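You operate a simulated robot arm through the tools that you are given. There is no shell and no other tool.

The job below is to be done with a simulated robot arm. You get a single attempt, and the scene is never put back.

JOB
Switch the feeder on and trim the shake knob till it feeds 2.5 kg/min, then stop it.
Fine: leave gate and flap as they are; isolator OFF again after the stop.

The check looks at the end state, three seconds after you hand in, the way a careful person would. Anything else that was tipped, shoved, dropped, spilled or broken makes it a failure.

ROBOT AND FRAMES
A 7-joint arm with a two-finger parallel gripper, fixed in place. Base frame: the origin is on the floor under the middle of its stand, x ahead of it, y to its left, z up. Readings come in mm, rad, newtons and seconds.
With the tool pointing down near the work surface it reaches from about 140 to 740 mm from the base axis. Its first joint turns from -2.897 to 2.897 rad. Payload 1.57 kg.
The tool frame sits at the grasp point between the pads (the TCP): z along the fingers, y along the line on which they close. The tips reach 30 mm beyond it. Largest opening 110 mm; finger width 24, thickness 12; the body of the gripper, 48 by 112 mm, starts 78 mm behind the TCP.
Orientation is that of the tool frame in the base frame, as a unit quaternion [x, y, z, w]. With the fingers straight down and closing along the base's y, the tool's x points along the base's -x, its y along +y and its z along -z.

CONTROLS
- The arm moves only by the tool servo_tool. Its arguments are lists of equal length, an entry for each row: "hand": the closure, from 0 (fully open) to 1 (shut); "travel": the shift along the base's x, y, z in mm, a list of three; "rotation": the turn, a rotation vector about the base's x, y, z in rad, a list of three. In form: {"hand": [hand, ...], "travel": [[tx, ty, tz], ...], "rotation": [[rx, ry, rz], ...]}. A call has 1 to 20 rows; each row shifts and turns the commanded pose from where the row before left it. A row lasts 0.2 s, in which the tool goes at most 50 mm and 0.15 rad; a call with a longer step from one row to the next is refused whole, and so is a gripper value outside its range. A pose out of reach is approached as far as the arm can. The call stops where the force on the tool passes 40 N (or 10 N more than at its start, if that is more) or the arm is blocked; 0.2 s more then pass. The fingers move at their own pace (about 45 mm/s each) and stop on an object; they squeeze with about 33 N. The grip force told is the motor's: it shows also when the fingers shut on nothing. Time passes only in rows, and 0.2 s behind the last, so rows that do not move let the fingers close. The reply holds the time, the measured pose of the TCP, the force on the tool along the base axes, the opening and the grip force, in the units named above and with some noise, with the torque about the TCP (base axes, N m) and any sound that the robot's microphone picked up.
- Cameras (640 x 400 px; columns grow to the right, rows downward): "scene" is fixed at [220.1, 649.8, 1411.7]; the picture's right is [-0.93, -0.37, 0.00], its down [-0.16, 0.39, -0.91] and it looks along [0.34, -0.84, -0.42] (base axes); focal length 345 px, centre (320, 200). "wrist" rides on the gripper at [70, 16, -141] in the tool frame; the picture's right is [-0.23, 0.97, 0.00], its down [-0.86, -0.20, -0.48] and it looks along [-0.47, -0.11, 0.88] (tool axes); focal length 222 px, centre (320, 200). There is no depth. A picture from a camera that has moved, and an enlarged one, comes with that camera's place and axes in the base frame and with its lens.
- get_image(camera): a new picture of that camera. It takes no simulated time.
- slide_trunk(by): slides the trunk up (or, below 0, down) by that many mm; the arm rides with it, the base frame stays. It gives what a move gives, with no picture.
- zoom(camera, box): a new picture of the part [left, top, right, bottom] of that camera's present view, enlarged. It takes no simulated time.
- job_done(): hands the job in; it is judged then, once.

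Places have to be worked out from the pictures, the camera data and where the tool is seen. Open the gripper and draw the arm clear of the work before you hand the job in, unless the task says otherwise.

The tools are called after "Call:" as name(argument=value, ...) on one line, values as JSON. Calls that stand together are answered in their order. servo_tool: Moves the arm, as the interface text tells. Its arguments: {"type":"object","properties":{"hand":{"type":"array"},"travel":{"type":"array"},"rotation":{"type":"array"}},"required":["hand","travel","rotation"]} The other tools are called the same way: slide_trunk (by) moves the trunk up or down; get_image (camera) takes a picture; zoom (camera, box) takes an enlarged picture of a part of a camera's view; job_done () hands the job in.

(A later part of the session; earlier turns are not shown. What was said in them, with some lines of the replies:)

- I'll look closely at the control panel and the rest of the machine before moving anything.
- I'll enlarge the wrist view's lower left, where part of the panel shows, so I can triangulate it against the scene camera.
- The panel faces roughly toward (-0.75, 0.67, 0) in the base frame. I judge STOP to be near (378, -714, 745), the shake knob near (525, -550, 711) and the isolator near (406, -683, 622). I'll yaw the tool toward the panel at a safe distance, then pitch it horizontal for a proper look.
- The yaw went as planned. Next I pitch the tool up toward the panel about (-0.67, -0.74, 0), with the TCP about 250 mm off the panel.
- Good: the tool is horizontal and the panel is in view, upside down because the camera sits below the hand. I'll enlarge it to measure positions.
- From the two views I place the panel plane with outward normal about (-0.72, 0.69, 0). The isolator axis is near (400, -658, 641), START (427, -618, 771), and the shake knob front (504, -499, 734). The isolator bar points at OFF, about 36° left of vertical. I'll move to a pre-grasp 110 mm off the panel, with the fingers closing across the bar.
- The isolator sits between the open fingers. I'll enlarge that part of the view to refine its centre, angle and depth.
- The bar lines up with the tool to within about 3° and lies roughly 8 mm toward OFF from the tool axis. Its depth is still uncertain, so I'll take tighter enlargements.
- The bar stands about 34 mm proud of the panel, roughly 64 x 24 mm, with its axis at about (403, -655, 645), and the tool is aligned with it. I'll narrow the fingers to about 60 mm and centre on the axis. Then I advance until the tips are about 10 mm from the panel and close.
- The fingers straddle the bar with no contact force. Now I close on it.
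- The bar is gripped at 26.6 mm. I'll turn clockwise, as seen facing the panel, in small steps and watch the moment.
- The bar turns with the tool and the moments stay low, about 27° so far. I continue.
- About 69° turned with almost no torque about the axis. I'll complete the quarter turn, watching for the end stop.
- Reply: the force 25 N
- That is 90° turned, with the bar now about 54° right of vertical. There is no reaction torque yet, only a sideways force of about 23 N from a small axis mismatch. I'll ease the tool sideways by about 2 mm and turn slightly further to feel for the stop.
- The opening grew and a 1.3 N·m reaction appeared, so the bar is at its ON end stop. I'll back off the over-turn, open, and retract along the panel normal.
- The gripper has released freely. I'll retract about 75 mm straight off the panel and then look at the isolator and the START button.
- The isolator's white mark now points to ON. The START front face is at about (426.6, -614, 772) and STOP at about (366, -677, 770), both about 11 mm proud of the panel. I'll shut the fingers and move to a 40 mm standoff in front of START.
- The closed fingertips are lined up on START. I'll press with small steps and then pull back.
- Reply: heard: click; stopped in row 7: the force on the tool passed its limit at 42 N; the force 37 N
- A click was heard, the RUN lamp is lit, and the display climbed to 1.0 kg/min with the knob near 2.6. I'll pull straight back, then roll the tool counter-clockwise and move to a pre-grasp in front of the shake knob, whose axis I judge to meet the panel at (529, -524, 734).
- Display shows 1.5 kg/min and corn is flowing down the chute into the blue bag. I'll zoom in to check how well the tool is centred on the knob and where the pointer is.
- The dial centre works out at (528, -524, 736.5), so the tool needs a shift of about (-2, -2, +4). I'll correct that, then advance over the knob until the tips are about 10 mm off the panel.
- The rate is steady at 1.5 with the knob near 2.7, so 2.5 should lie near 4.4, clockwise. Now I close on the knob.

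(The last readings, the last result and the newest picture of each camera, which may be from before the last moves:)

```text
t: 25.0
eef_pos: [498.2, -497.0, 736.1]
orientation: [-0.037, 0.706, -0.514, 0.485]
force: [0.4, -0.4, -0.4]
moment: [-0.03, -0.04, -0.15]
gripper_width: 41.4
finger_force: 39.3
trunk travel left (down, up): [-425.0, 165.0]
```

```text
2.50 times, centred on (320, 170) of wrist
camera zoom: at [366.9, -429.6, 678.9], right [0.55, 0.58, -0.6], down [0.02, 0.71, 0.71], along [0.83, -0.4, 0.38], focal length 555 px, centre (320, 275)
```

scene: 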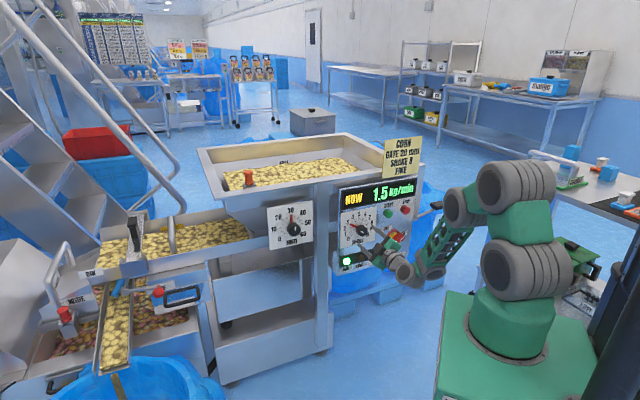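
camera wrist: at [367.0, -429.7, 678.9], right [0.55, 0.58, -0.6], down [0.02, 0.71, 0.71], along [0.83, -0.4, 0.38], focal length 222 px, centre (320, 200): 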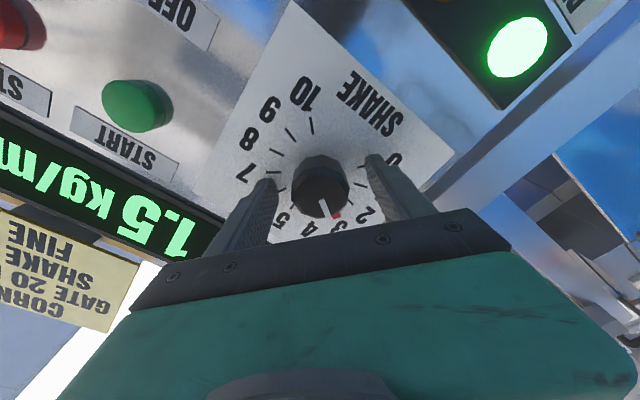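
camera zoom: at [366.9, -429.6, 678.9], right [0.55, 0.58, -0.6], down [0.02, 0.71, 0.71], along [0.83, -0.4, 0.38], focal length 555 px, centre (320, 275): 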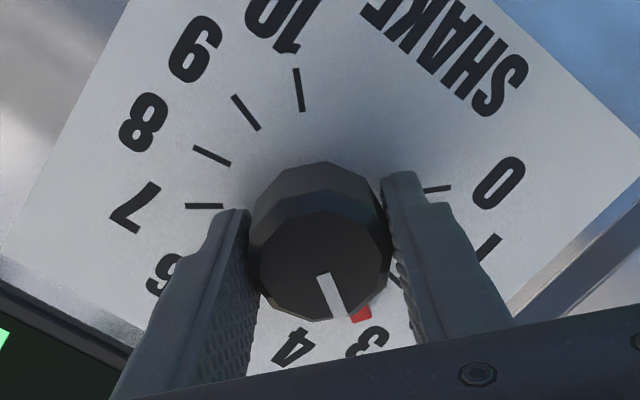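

The grip is clean at 41.4 mm with negligible side load. I'll turn clockwise about 25° first and let the reading respond.

Call:
servo_tool(hand=[1, 1, 1, 1, 1, 1, 1, 1], travel=[[0, 0, 0], [0, 0, 0], [0, 0, 0], [0, 0, 0], [0, 0, 0], [0, 0, 0], [0, 0, 0], [0, 0, 0]], rotation=[[0.0787, -0.0754, 0], [0.0787, -0.0754, 0], [0.0787, -0.0754, 0], [0.0787, -0.0754, 0], [0, 0, 0], [0, 0, 0], [0, 0, 0], [0, 0, 0]])

Call:
zoom(camera="scene", box=[320, 170, 440, 290])

Call:
zoom(camera="wrist", box=[220, 90, 420, 250])

```text
t: 26.8
eef_pos: [498.5, -497.6, 735.8]
orientation: [0.117, 0.698, -0.398, 0.584]
force: [-2.3, -3.0, 2.6]
moment: [0.15, 0.18, -0.66]
gripper_width: 41.4
finger_force: 44.8
trunk travel left (down, up): [-425.0, 165.0]
```

```text
3.33 times, centred on (380, 230) of scene
camera zoom: at [220.1, 649.8, 1411.7], right [-0.93, -0.37, 0.0], down [-0.16, 0.39, -0.91], along [0.34, -0.84, -0.42], focal length 1149 px, centre (120, 100)
```

zoom: 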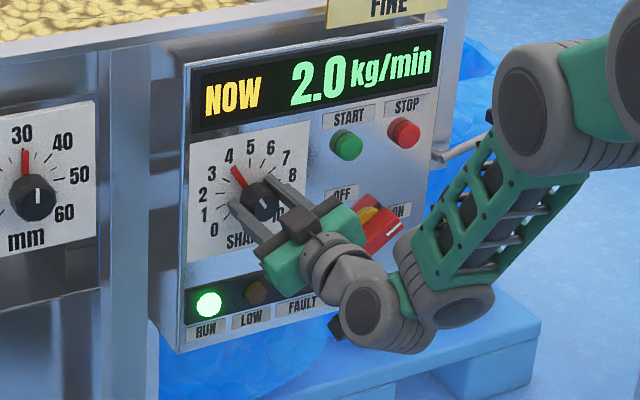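

```text
2.50 times, centred on (320, 170) of wrist
camera zoom: at [386.1, -409.6, 666.6], right [0.68, 0.71, -0.2], down [-0.22, 0.46, 0.86], along [0.7, -0.54, 0.47], focal length 555 px, centre (320, 275)
```

zoom: 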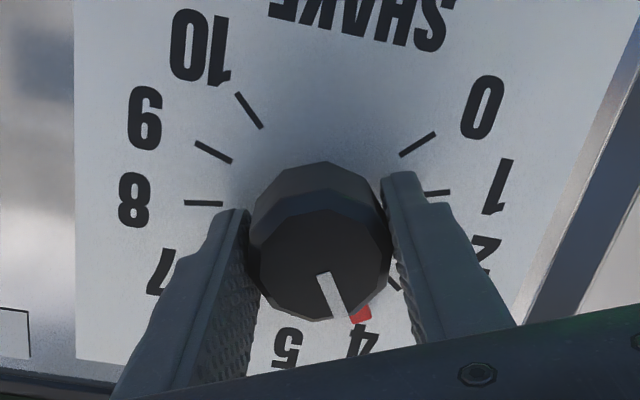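

The display reads 2.0 with the pointer just below 4. I'll hold to let it settle before turning further.

Call:
servo_tool(hand=[1, 1, 1, 1, 1, 1, 1, 1], travel=[[0, 0, 0], [0, 0, 0], [0, 0, 0], [0, 0, 0], [0, 0, 0], [0, 0, 0], [0, 0, 0], [0, 0, 0]], rotation=[[0, 0, 0], [0, 0, 0], [0, 0, 0], [0, 0, 0], [0, 0, 0], [0, 0, 0], [0, 0, 0], [0, 0, 0]])

Call:
zoom(camera="scene", box=[320, 170, 440, 290])

```text
t: 28.6
eef_pos: [498.8, -497.7, 736.4]
orientation: [0.117, 0.697, -0.397, 0.585]
force: [-3.8, -4.6, 3.4]
moment: [-0.18, -0.16, -0.53]
gripper_width: 41.4
finger_force: 45.2
trunk travel left (down, up): [-425.0, 165.0]
```

```text
3.33 times, centred on (380, 230) of scene
camera zoom: at [220.1, 649.8, 1411.7], right [-0.93, -0.37, 0.0], down [-0.16, 0.39, -0.91], along [0.34, -0.84, -0.42], focal length 1149 px, centre (120, 100)
```

zoom: 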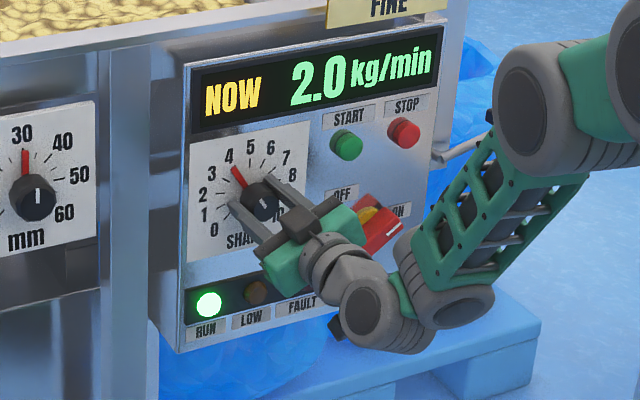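

It is steady at 2.0, so about 25° gives +0.5. I'll turn another ~22° and hold for the reading.

Call:
servo_tool(hand=[1, 1, 1, 1, 1, 1, 1, 1, 1, 1], travel=[[0, 0, 0], [0, 0, 0], [0, 0, 0], [0, 0, 0], [0, 0, 0], [0, 0, 0], [0, 0, 0], [0, 0, 0], [0, 0, 0], [0, 0, 0]], rotation=[[0.0693, -0.0664, 0], [0.0693, -0.0664, 0], [0.0693, -0.0664, 0], [0.0693, -0.0664, 0], [0, 0, 0], [0, 0, 0], [0, 0, 0], [0, 0, 0], [0, 0, 0], [0, 0, 0]])

Call:
zoom(camera="scene", box=[320, 170, 440, 290])

Call:
zoom(camera="wrist", box=[220, 90, 420, 250])

```text
t: 30.8
eef_pos: [496.6, -498.2, 736.5]
orientation: [0.248, 0.662, -0.279, 0.65]
force: [-6.3, -8.9, 5.4]
moment: [0.14, 0.16, -0.78]
gripper_width: 41.5
finger_force: 44.8
trunk travel left (down, up): [-425.0, 165.0]
```

```text
3.33 times, centred on (380, 230) of scene
camera zoom: at [220.1, 649.8, 1411.7], right [-0.93, -0.37, 0.0], down [-0.16, 0.39, -0.91], along [0.34, -0.84, -0.42], focal length 1149 px, centre (120, 100)
```

zoom: 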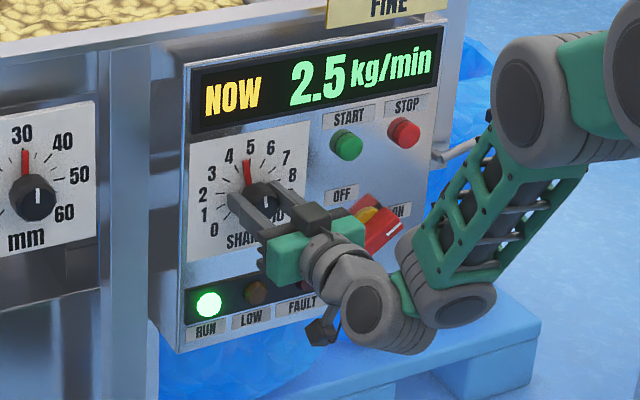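

```text
2.50 times, centred on (320, 170) of wrist
camera zoom: at [404.6, -390.4, 666.3], right [0.68, 0.71, 0.18], down [-0.46, 0.22, 0.86], along [0.57, -0.67, 0.47], focal length 555 px, centre (320, 275)
```

zoom: 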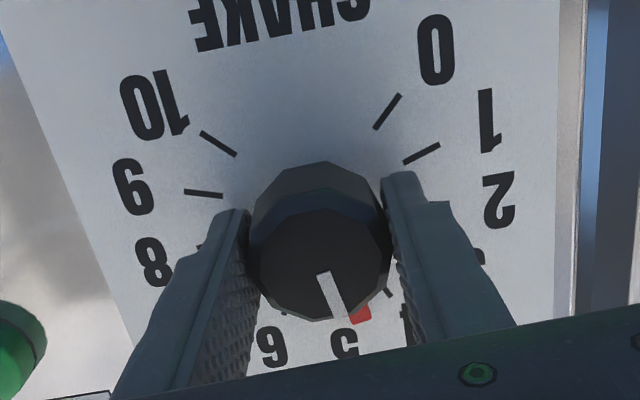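

It reads 2.5 with the pointer near 4.6. I'll hold a while to confirm it settles there.

Call:
servo_tool(hand=[1, 1, 1, 1, 1, 1, 1, 1, 1, 1], travel=[[0, 0, 0], [0, 0, 0], [0, 0, 0], [0, 0, 0], [0, 0, 0], [0, 0, 0], [0, 0, 0], [0, 0, 0], [0, 0, 0], [0, 0, 0]], rotation=[[0, 0, 0], [0, 0, 0], [0, 0, 0], [0, 0, 0], [0, 0, 0], [0, 0, 0], [0, 0, 0], [0, 0, 0], [0, 0, 0], [0, 0, 0]])

Call:
zoom(camera="scene", box=[320, 170, 440, 290])

```text
t: 33.0
eef_pos: [497.7, -498.3, 737.2]
orientation: [0.249, 0.662, -0.279, 0.65]
force: [-6.6, -11.6, 5.5]
moment: [-0.17, -0.12, -0.74]
gripper_width: 41.4
finger_force: 44.5
trunk travel left (down, up): [-425.0, 165.0]
```

```text
3.33 times, centred on (380, 230) of scene
camera zoom: at [220.1, 649.8, 1411.7], right [-0.93, -0.37, 0.0], down [-0.16, 0.39, -0.91], along [0.34, -0.84, -0.42], focal length 1149 px, centre (120, 100)
```

zoom: 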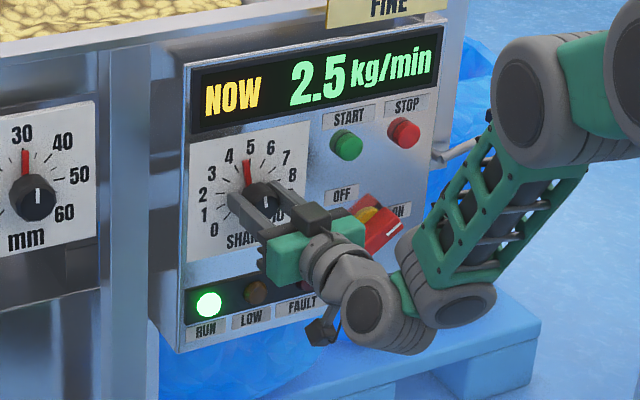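

It holds at 2.5. To be sure I'm near the middle of the band rather than at its edge, I'll nudge +2.5° and see whether the reading changes.

Call:
servo_tool(hand=[1, 1, 1, 1, 1, 1, 1, 1, 1, 1], travel=[[0, 0, 0], [0, 0, 0], [0, 0, 0], [0, 0, 0], [0, 0, 0], [0, 0, 0], [0, 0, 0], [0, 0, 0], [0, 0, 0], [0, 0, 0]], rotation=[[0.0318, -0.0305, 0], [0, 0, 0], [0, 0, 0], [0, 0, 0], [0, 0, 0], [0, 0, 0], [0, 0, 0], [0, 0, 0], [0, 0, 0], [0, 0, 0]])

Call:
zoom(camera="scene", box=[340, 170, 430, 230])

```text
t: 35.2
eef_pos: [498.2, -497.8, 737.0]
orientation: [0.262, 0.657, -0.264, 0.656]
force: [-8.7, -16.3, 6.0]
moment: [0.11, 0.14, -0.82]
gripper_width: 41.7
finger_force: 44.6
trunk travel left (down, up): [-425.0, 165.0]
```

```text
6.67 times, centred on (385, 200) of scene
camera zoom: at [220.1, 649.8, 1411.7], right [-0.93, -0.37, 0.0], down [-0.16, 0.39, -0.91], along [0.34, -0.84, -0.42], focal length 2298 px, centre (-113, 200)
```

zoom: 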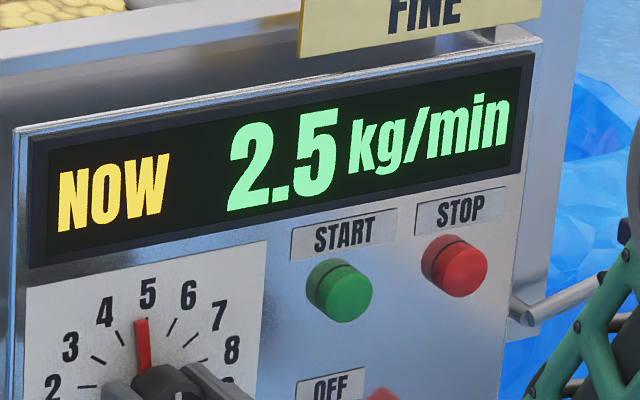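

It is still 2.5. One more nudge of +2.5° will find the upper edge of the band.

Call:
servo_tool(hand=[1, 1, 1, 1, 1, 1, 1, 1, 1, 1], travel=[[-0.4, -0.5, 0.3], [0, 0, 0], [0, 0, 0], [0, 0, 0], [0, 0, 0], [0, 0, 0], [0, 0, 0], [0, 0, 0], [0, 0, 0], [0, 0, 0]], rotation=[[0.0318, -0.0305, 0], [0, 0, 0], [0, 0, 0], [0, 0, 0], [0, 0, 0], [0, 0, 0], [0, 0, 0], [0, 0, 0], [0, 0, 0], [0, 0, 0]])

Call:
zoom(camera="scene", box=[340, 170, 430, 230])

```text
t: 37.4
eef_pos: [498.6, -497.9, 737.3]
orientation: [0.276, 0.651, -0.249, 0.662]
force: [-8.1, -10.9, 4.3]
moment: [0.14, 0.19, -0.69]
gripper_width: 41.3
finger_force: 45.0
trunk travel left (down, up): [-425.0, 165.0]
```

```text
6.67 times, centred on (385, 200) of scene
camera zoom: at [220.1, 649.8, 1411.7], right [-0.93, -0.37, 0.0], down [-0.16, 0.39, -0.91], along [0.34, -0.84, -0.42], focal length 2298 px, centre (-113, 200)
```

zoom: 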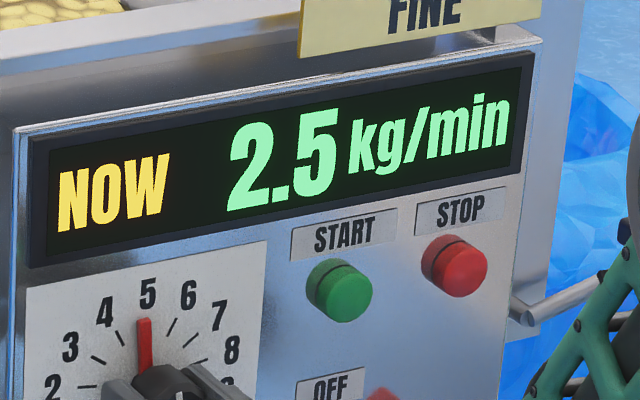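

It still reads 2.5 across a 5° span, so the middle of that span is the best setting. I'll go back 2.5°, then release the knob and check that the reading holds.

Call:
servo_tool(hand=[1, 1, 1, 1, 0.5, 0.32, 0.32, 0.32, 0.32, 0.32], travel=[[0, 0, 0], [0, 0, 0], [0, 0, 0], [0, 0, 0], [0, 0, 0], [0, 0, 0], [0, 0, 0], [0, 0, 0], [0, 0, 0], [0, 0, 0]], rotation=[[-0.0318, 0.0305, 0], [0, 0, 0], [0, 0, 0], [0, 0, 0], [0, 0, 0], [0, 0, 0], [0, 0, 0], [0, 0, 0], [0, 0, 0], [0, 0, 0]])

Call:
zoom(camera="scene", box=[320, 170, 440, 290])

Call:
get_image(camera="wrist")

```text
t: 39.6
eef_pos: [498.0, -497.6, 736.1]
orientation: [0.262, 0.657, -0.264, 0.656]
force: [-0.2, 0.2, 0.0]
moment: [0.0, 0.02, 0.02]
gripper_width: 75.0
finger_force: 0.0
trunk travel left (down, up): [-425.0, 165.0]
```

```text
3.33 times, centred on (380, 230) of scene
camera zoom: at [220.1, 649.8, 1411.7], right [-0.93, -0.37, 0.0], down [-0.16, 0.39, -0.91], along [0.34, -0.84, -0.42], focal length 1149 px, centre (120, 100)
```

zoom: 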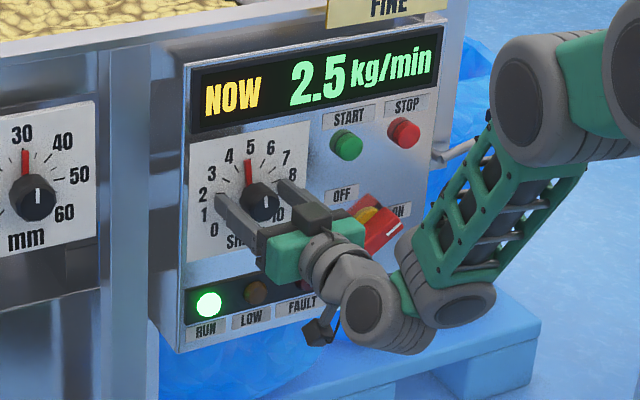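

```text
taken
camera wrist: at [407.1, -388.0, 667.0], right [0.67, 0.7, 0.22], down [-0.48, 0.19, 0.86], along [0.56, -0.68, 0.47], focal length 222 px, centre (320, 200)
```

wrist: 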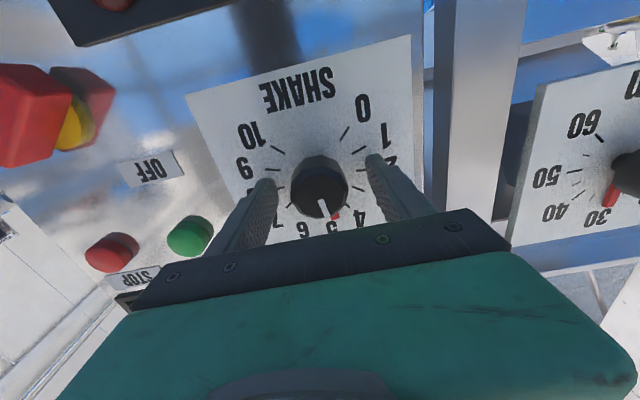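

The knob is released and the reading holds at 2.5 with the pointer near 4.8. I'll back straight off, shut the fingers, and move to a standoff in front of STOP at about (366, -677, 771).

Call:
servo_tool(hand=[0.32, 0.32, 0.32, 0.32, 0.5, 0.7, 0.9, 1, 1, 1, 1, 1], travel=[[-7.2, 6.9, 0], [-13.2, 12.7, 0], [-13.2, 12.7, 0], [-13.2, 12.7, 0], [-16.9, -22, 4.4], [-16.9, -22, 4.4], [-16.9, -22, 4.4], [-16.9, -22, 4.4], [-16.9, -22, 4.4], [-16.9, -22, 4.4], [-16.9, -22, 4.4], [-16.9, -22, 4.4]], rotation=[[0, 0, 0], [0, 0, 0], [0, 0, 0], [0, 0, 0], [0.0868, -0.0829, 0], [0.0868, -0.0829, 0], [0.0868, -0.0829, 0], [0.0868, -0.0829, 0], [0.0868, -0.0829, 0], [0.0868, -0.0829, 0], [0.0868, -0.0829, 0], [0.0868, -0.0829, 0]])

Call:
get_image(camera="wrist")

Call:
zoom(camera="scene", box=[320, 170, 440, 290])

```text
t: 42.2
eef_pos: [315.7, -630.7, 770.8]
orientation: [0.536, 0.461, 0.069, 0.703]
force: [0.2, 0.3, -0.6]
moment: [0.0, 0.01, 0.0]
gripper_width: 0.0
finger_force: 20.6
trunk travel left (down, up): [-425.0, 165.0]
```

```text
taken
camera wrist: at [259.1, -483.4, 745.1], right [0.26, 0.27, 0.93], down [-0.91, -0.26, 0.33], along [0.33, -0.93, 0.18], focal length 222 px, centre (320, 200)
```

wrist: 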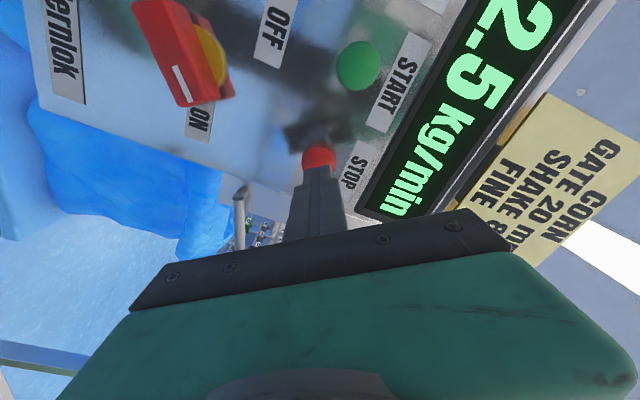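

```text
3.33 times, centred on (380, 230) of scene
camera zoom: at [220.1, 649.8, 1411.7], right [-0.93, -0.37, 0.0], down [-0.16, 0.39, -0.91], along [0.34, -0.84, -0.42], focal length 1149 px, centre (120, 100)
```

zoom: 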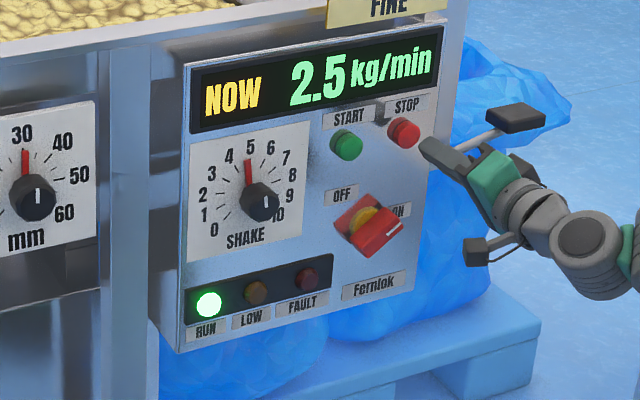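

It still reads 2.5, and STOP sits directly ahead of the closed fingertips, as START did. I'll press it now.

Call:
servo_tool(hand=[1, 1, 1, 1, 1, 1, 1], travel=[[8.6, -8.3, 0], [8.6, -8.3, 0], [6.5, -6.2, 0], [3.6, -3.5, 0], [2.2, -2.1, 0], [2.2, -2.1, 0], [2.2, -2.1, 0]], rotation=[[0, 0, 0], [0, 0, 0], [0, 0, 0], [0, 0, 0], [0, 0, 0], [0, 0, 0], [0, 0, 0]])

Call:
zoom(camera="scene", box=[320, 170, 440, 290])

Call:
get_image(camera="wrist")

```text
t: 43.5
eef_pos: [341.3, -654.3, 770.4]
orientation: [0.539, 0.459, 0.07, 0.703]
force: [-20.7, 19.3, 4.6]
moment: [0.01, -0.39, -0.1]
gripper_width: 0.0
finger_force: 20.4
trunk travel left (down, up): [-425.0, 165.0]
heard: click
stopped in row 6: the force on the tool passed its limit at 42 N (the readings are from after the stop); the commanded pose is now the measured one
```

```text
3.33 times, centred on (380, 230) of scene
camera zoom: at [220.1, 649.8, 1411.7], right [-0.93, -0.37, 0.0], down [-0.16, 0.39, -0.91], along [0.34, -0.84, -0.42], focal length 1149 px, centre (120, 100)
```

zoom: 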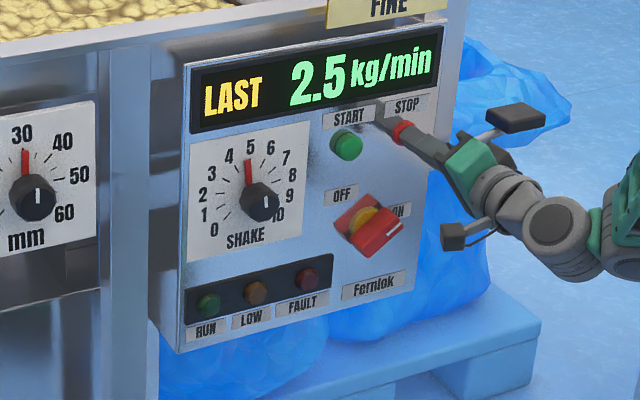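

```text
taken
camera wrist: at [286.4, -507.7, 744.3], right [0.26, 0.26, 0.93], down [-0.91, -0.26, 0.33], along [0.32, -0.93, 0.17], focal length 222 px, centre (320, 200)
```

wrist: 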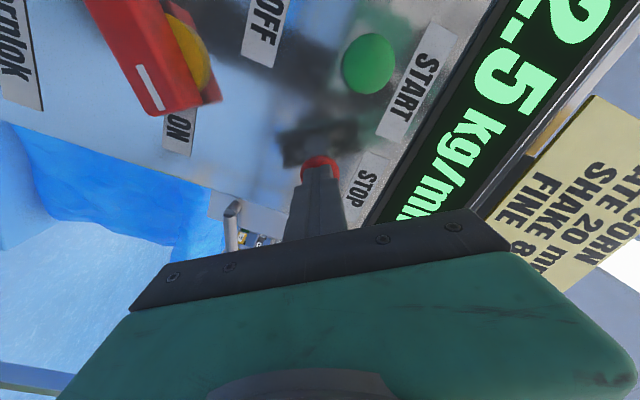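

Click heard, RUN lamp out, and the display now says LAST 2.5 kg/min. I'll pull back and return to the isolator pre-grasp with the fingers opened to about 60 mm.

Call:
servo_tool(hand=[1, 1, 1, 1, 0.8, 0.6, 0.45, 0.45, 0.45], travel=[[-7.2, 6.9, 0], [-13.2, 12.7, 0], [-13.2, 12.7, 0], [-13.2, 12.7, 0], [5.8, 8.25, -30.9], [5.8, 8.25, -30.9], [5.8, 8.25, -30.9], [5.8, 8.25, -30.7], [0, 0, 0]], rotation=[[0, 0, 0], [0, 0, 0], [0, 0, 0], [0, 0, 0], [0, 0, 0], [0, 0, 0], [0, 0, 0], [0, 0, 0], [0, 0, 0]])

Call:
get_image(camera="wrist")

Call:
zoom(camera="wrist", box=[240, 90, 400, 230])

Call:
zoom(camera="scene", box=[320, 170, 440, 290])

```text
t: 45.5
eef_pos: [323.3, -579.8, 644.5]
orientation: [0.537, 0.462, 0.069, 0.702]
force: [-0.3, 1.0, 0.1]
moment: [0.02, -0.04, 0.0]
gripper_width: 60.4
finger_force: 0.2
trunk travel left (down, up): [-425.0, 165.0]
```

```text
taken
camera wrist: at [267.3, -433.3, 619.6], right [0.26, 0.27, 0.93], down [-0.91, -0.26, 0.33], along [0.33, -0.93, 0.17], focal length 222 px, centre (320, 200)
```

wrist: 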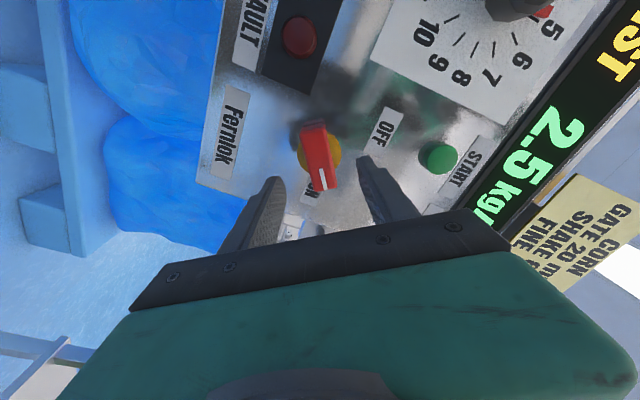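

```text
2.86 times, centred on (320, 160) of wrist
camera zoom: at [267.3, -433.3, 619.6], right [0.26, 0.27, 0.93], down [-0.91, -0.26, 0.33], along [0.33, -0.93, 0.17], focal length 635 px, centre (320, 314)
```

zoom: 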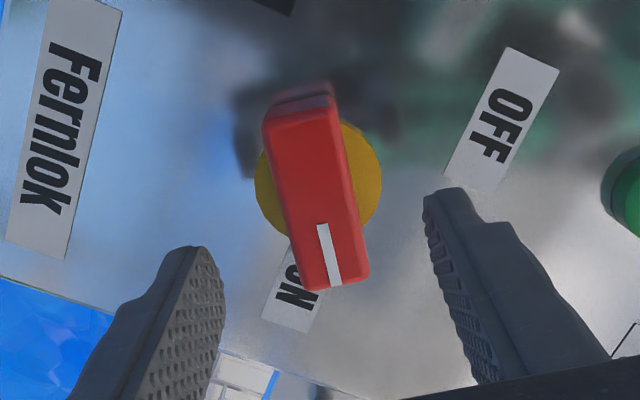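

```text
3.33 times, centred on (380, 230) of scene
camera zoom: at [220.1, 649.8, 1411.7], right [-0.93, -0.37, 0.0], down [-0.16, 0.39, -0.91], along [0.34, -0.84, -0.42], focal length 1149 px, centre (120, 100)
```

zoom: 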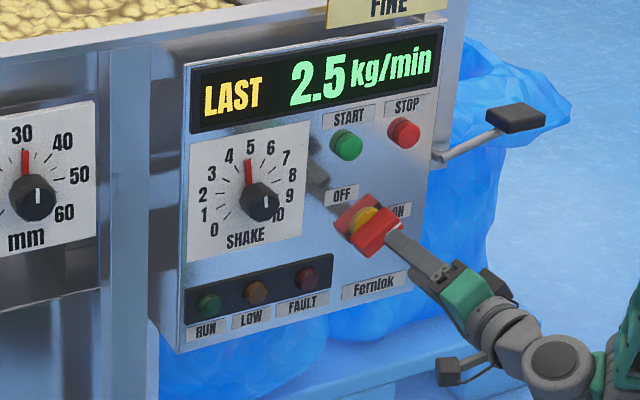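

The feeder is stopped, and the bar is centred between the fingers at the ON position. I'll advance about 69 mm and grip it.

Call:
servo_tool(hand=[0.45, 0.45, 0.45, 0.45, 0.45, 0.45, 0.45, 0.45, 0.7, 1, 1, 1, 1], travel=[[6, -6.6, 0.5], [7.2, -6.9, 0.5], [7.2, -6.9, 0], [7.2, -6.9, 0], [7.2, -6.9, 0], [7.2, -6.9, 0], [5.0, -4.8, 0], [2.2, -2.1, 0], [0, 0, 0], [0, 0, 0], [0, 0, 0], [0, 0, 0], [0, 0, 0]], rotation=[[0, 0, 0], [0, 0, 0], [0, 0, 0], [0, 0, 0], [0, 0, 0], [0, 0, 0], [0, 0, 0], [0, 0, 0], [0, 0, 0], [0, 0, 0], [0, 0, 0], [0, 0, 0], [0, 0, 0]])

Call:
get_image(camera="wrist")

```text
t: 48.3
eef_pos: [372.1, -628.5, 646.1]
orientation: [0.539, 0.462, 0.068, 0.701]
force: [-4.2, -5.7, -5.9]
moment: [0.74, 0.75, -0.76]
gripper_width: 25.9
finger_force: 37.1
trunk travel left (down, up): [-425.0, 165.0]
```

```text
taken
camera wrist: at [315.5, -481.2, 619.8], right [0.26, 0.27, 0.93], down [-0.91, -0.26, 0.33], along [0.33, -0.93, 0.17], focal length 222 px, centre (320, 200)
```

wrist: 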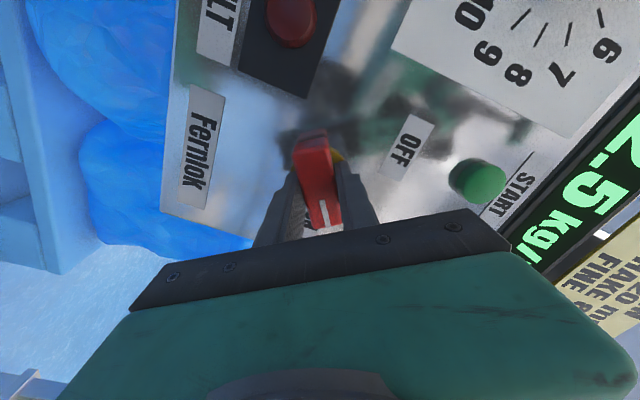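

Gripped at 25.9 mm. I'll turn counter-clockwise toward OFF, drifting slightly back to the tool position I had at the first grip.

Call:
servo_tool(hand=[1, 1, 1, 1, 1, 1, 1, 1], travel=[[0.1, 0.15, 0], [0.1, 0.15, 0], [0.1, 0.15, 0], [0.1, 0.15, 0], [0.1, 0.15, 0], [0.1, 0.15, 0], [0.1, 0.15, 0], [0.1, 0.15, 0]], rotation=[[-0.0866, 0.0829, 0], [-0.0866, 0.0829, 0], [-0.0866, 0.0829, 0], [-0.0866, 0.0829, 0], [-0.0866, 0.0829, 0], [-0.0866, 0.0829, 0], [-0.0866, 0.0829, 0], [-0.0866, 0.0829, 0]])

Call:
get_image(camera="wrist")

```text
t: 50.1
eef_pos: [372.0, -627.3, 646.1]
orientation: [0.265, 0.657, -0.265, 0.654]
force: [-15.8, -9.5, -10.9]
moment: [0.52, 0.54, -1.35]
gripper_width: 25.9
finger_force: 37.4
trunk travel left (down, up): [-425.0, 165.0]
```

```text
taken
camera wrist: at [281.7, -516.4, 577.0], right [0.68, 0.7, 0.23], down [-0.48, 0.19, 0.86], along [0.56, -0.69, 0.46], focal length 222 px, centre (320, 200)
```

wrist: 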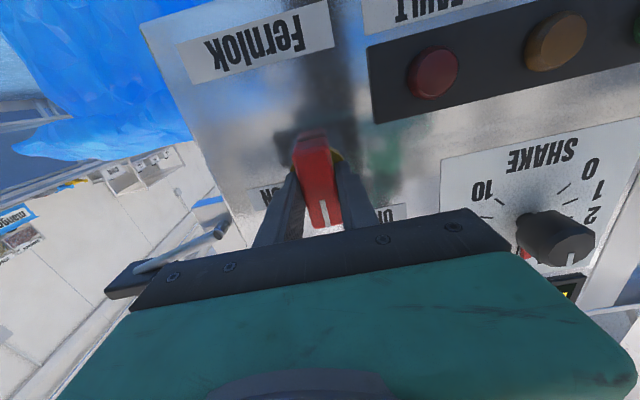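

Halfway around with a modest side load, which I'll relieve slightly while completing the turn to OFF.

Call:
servo_tool(hand=[1, 1, 1, 1, 1], travel=[[-0.5, -0.5, -0.4], [-0.3, -0.3, -0.4], [0, 0, 0], [0, 0, 0], [0, 0, 0]], rotation=[[-0.0866, 0.0829, 0], [-0.0866, 0.0829, 0], [-0.0866, 0.0829, 0], [-0.0866, 0.0829, 0], [-0.0866, 0.0829, 0]])

Call:
get_image(camera="wrist")

```text
t: 51.3
eef_pos: [372.7, -626.9, 646.2]
orientation: [0.059, 0.704, -0.447, 0.548]
force: [-8.2, -1.3, -6.2]
moment: [-0.58, -0.59, -1.01]
gripper_width: 26.1
finger_force: 36.7
trunk travel left (down, up): [-425.0, 165.0]
```

```text
taken
camera wrist: at [253.4, -546.6, 579.8], right [0.65, 0.67, -0.36], down [-0.12, 0.56, 0.82], along [0.75, -0.48, 0.45], focal length 222 px, centre (320, 200)
```

wrist: 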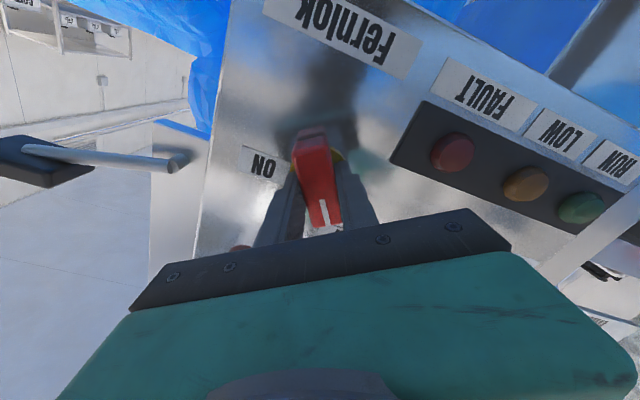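

Within about 2° of the original OFF angle. I'll turn slightly further to feel the OFF stop.

Call:
servo_tool(hand=[1, 1, 1], travel=[[0, 0, 0], [0, 0, 0], [0, 0, 0]], rotation=[[-0.036, 0.0345, 0], [-0.029, 0.0276, 0], [0, 0, 0]])

Call:
get_image(camera="wrist")

```text
t: 52.1
eef_pos: [373.7, -625.5, 647.1]
orientation: [0.027, 0.706, -0.471, 0.528]
force: [0.8, 3.1, 1.6]
moment: [0.39, -1.51, -0.81]
gripper_width: 27.7
finger_force: 38.2
trunk travel left (down, up): [-425.0, 165.0]
```

```text
taken
camera wrist: at [249.7, -550.6, 582.8], right [0.62, 0.65, -0.44], down [-0.08, 0.61, 0.79], along [0.78, -0.46, 0.43], focal length 222 px, centre (320, 200)
```

wrist: 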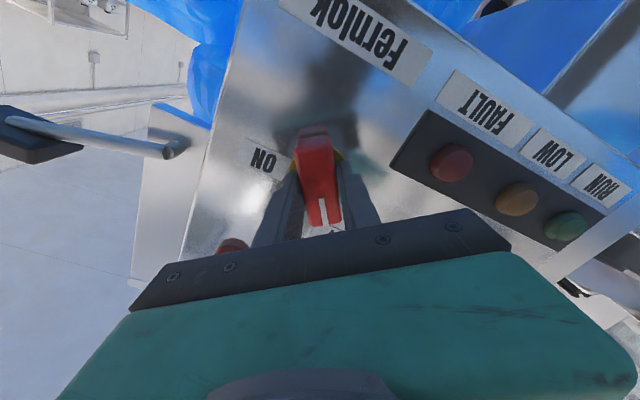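

The opening rose to 27.7 mm with a 1.3 N·m reaction, so the bar is against its OFF stop. I'll back off the over-turn, open, and retract.

Call:
servo_tool(hand=[1, 1, 0.45, 0.45, 0.45, 0.45, 0.45, 0.45, 0.45, 0.45, 0.45, 0.45], travel=[[0, 0, 0], [0, 0, 0], [0, 0, 0], [0, 0, 0], [0, 0, 0], [0, 0, 0], [-5, 4.8, 0], [-8, 7.7, 0], [-10, 9.6, 0], [-10, 9.6, 0], [-10, 9.6, 0], [-10, 9.6, 0]], rotation=[[0.042, -0.0401, 0], [0, 0, 0], [0, 0, 0], [0, 0, 0], [0, 0, 0], [0, 0, 0], [0, 0, 0], [0, 0, 0], [0, 0, 0], [0, 0, 0], [0, 0, 0], [0, 0, 0]])

Call:
get_image(camera="wrist")

Call:
zoom(camera="scene", box=[320, 170, 440, 290])

```text
t: 54.7
eef_pos: [319.8, -576.4, 646.6]
orientation: [0.049, 0.706, -0.455, 0.541]
force: [0.2, -0.2, -0.2]
moment: [0.0, 0.0, 0.0]
gripper_width: 60.6
finger_force: 0.1
trunk travel left (down, up): [-425.0, 165.0]
```

```text
taken
camera wrist: at [198.1, -497.0, 580.3], right [0.64, 0.66, -0.39], down [-0.1, 0.58, 0.81], along [0.76, -0.48, 0.44], focal length 222 px, centre (320, 200)
```

wrist: 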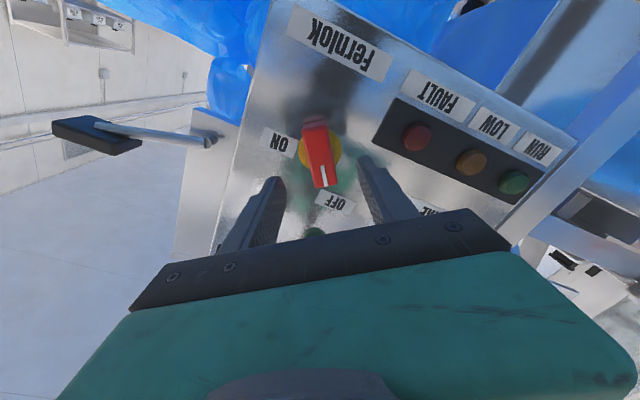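

```text
3.33 times, centred on (380, 230) of scene
camera zoom: at [220.1, 649.8, 1411.7], right [-0.93, -0.37, 0.0], down [-0.16, 0.39, -0.91], along [0.34, -0.84, -0.42], focal length 1149 px, centre (120, 100)
```

zoom: 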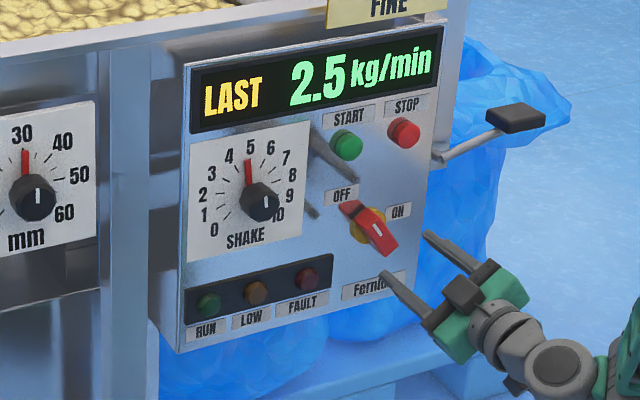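

The isolator is back at OFF, the display reads LAST 2.5, and the knob is untouched. I'll open the gripper fully and draw the arm well clear.

Call:
servo_tool(hand=[0.3, 0.1, 0, 0, 0, 0, 0], travel=[[-14.4, 13.9, 0], [-14.4, 13.9, 10], [-14.4, 20, 20], [-10, 22, 25], [-10, 22, 25], [-5, 22, 25], [0, 20, 25]], rotation=[[0, 0, 0], [0, 0, 0], [0, 0, 0], [0, 0, 0], [0, 0, 0], [0, 0, 0], [0, 0, 0]])

Call:
get_image(camera="scene")

Call:
zoom(camera="scene", box=[376, 198, 426, 258])

Call:
zoom(camera="scene", box=[40, 200, 260, 390])

Call:
zoom(camera="scene", box=[250, 170, 400, 280])

```text
t: 56.3
eef_pos: [252.9, -442.3, 775.7]
orientation: [0.05, 0.709, -0.452, 0.538]
force: [0.6, -0.1, -0.3]
moment: [-0.01, 0.02, -0.02]
gripper_width: 110.0
finger_force: 0.1
trunk travel left (down, up): [-425.0, 165.0]
```

```text
taken
```

scene: 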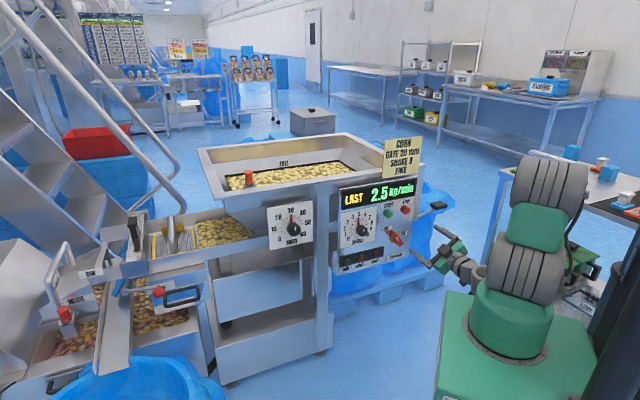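

```text
6.67 times, centred on (401, 228) of scene
camera zoom: at [220.1, 649.8, 1411.7], right [-0.93, -0.37, 0.0], down [-0.16, 0.39, -0.91], along [0.34, -0.84, -0.42], focal length 2298 px, centre (-220, 13)
```

zoom: 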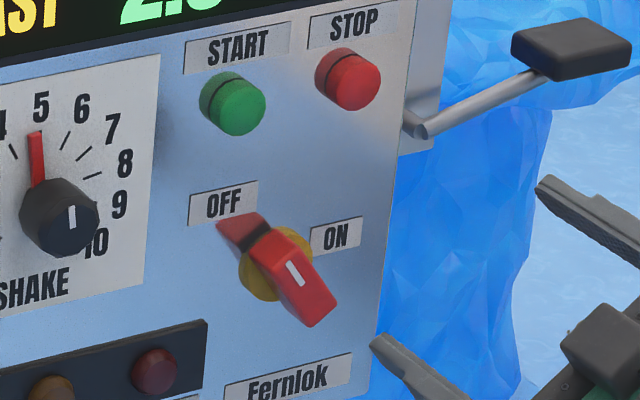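

```text
2.11 times, centred on (150, 295) of scene
camera zoom: at [220.1, 649.8, 1411.7], right [-0.93, -0.37, 0.0], down [-0.16, 0.39, -0.91], along [0.34, -0.84, -0.42], focal length 726 px, centre (678, 0)
```

zoom: 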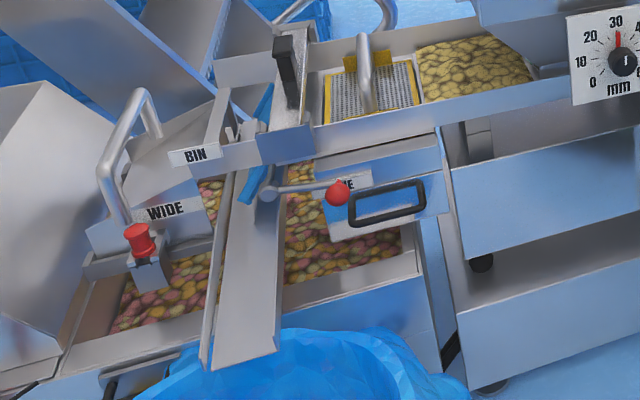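

```text
3.64 times, centred on (325, 225) of scene
camera zoom: at [220.1, 649.8, 1411.7], right [-0.93, -0.37, 0.0], down [-0.16, 0.39, -0.91], along [0.34, -0.84, -0.42], focal length 1254 px, centre (302, 109)
```

zoom: 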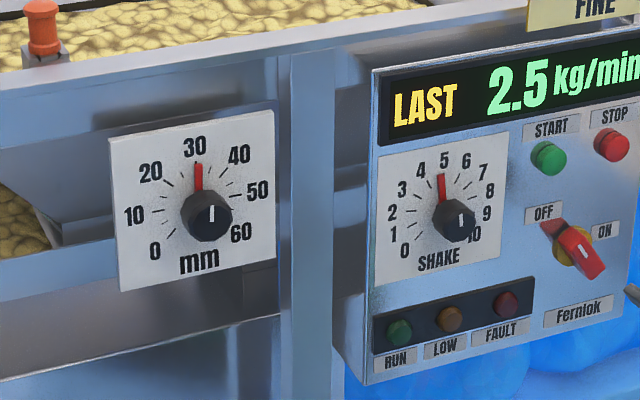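

Final check of the end state:
- **Isolator:** OFF, with the feeder stopped and the RUN lamp out.
- **Rate:** the display shows LAST 2.5 kg/min.
- **Gate and flap:** the gate is still at 30 mm and the flap has not moved.
- **Surroundings:** nothing looks spilled or disturbed.

The arm is clear with the gripper open, so I'm handing in.

Call:
job_done()

```text
The job is handed in.
```

The feeder was switched on and trimmed to a steady 2.5 kg/min. I then stopped it and turned the isolator back to OFF. The job is handed in; no verdict has come back yet.

- **Shake setting:** the knob started at about 2.7 on its dial, which fed 1.5 kg/min. It now sits at about 4.8. The display read 2.5 across a 5° span of the knob, and I left it in the middle of that span.
- **Stopped state:** the RUN lamp went out when I pressed STOP, and the display reads "LAST 2.5 kg/min".
- **Gate and flap:** I left both alone; the gate dial still shows 30 mm. The note on the panel (gate 20 mm, shake 8) doesn't match the gate's position, so I trimmed by the display instead.
- **Surroundings:** nothing looked tipped or spilled in the final pictures. The arm is clear of the machine with the gripper open.
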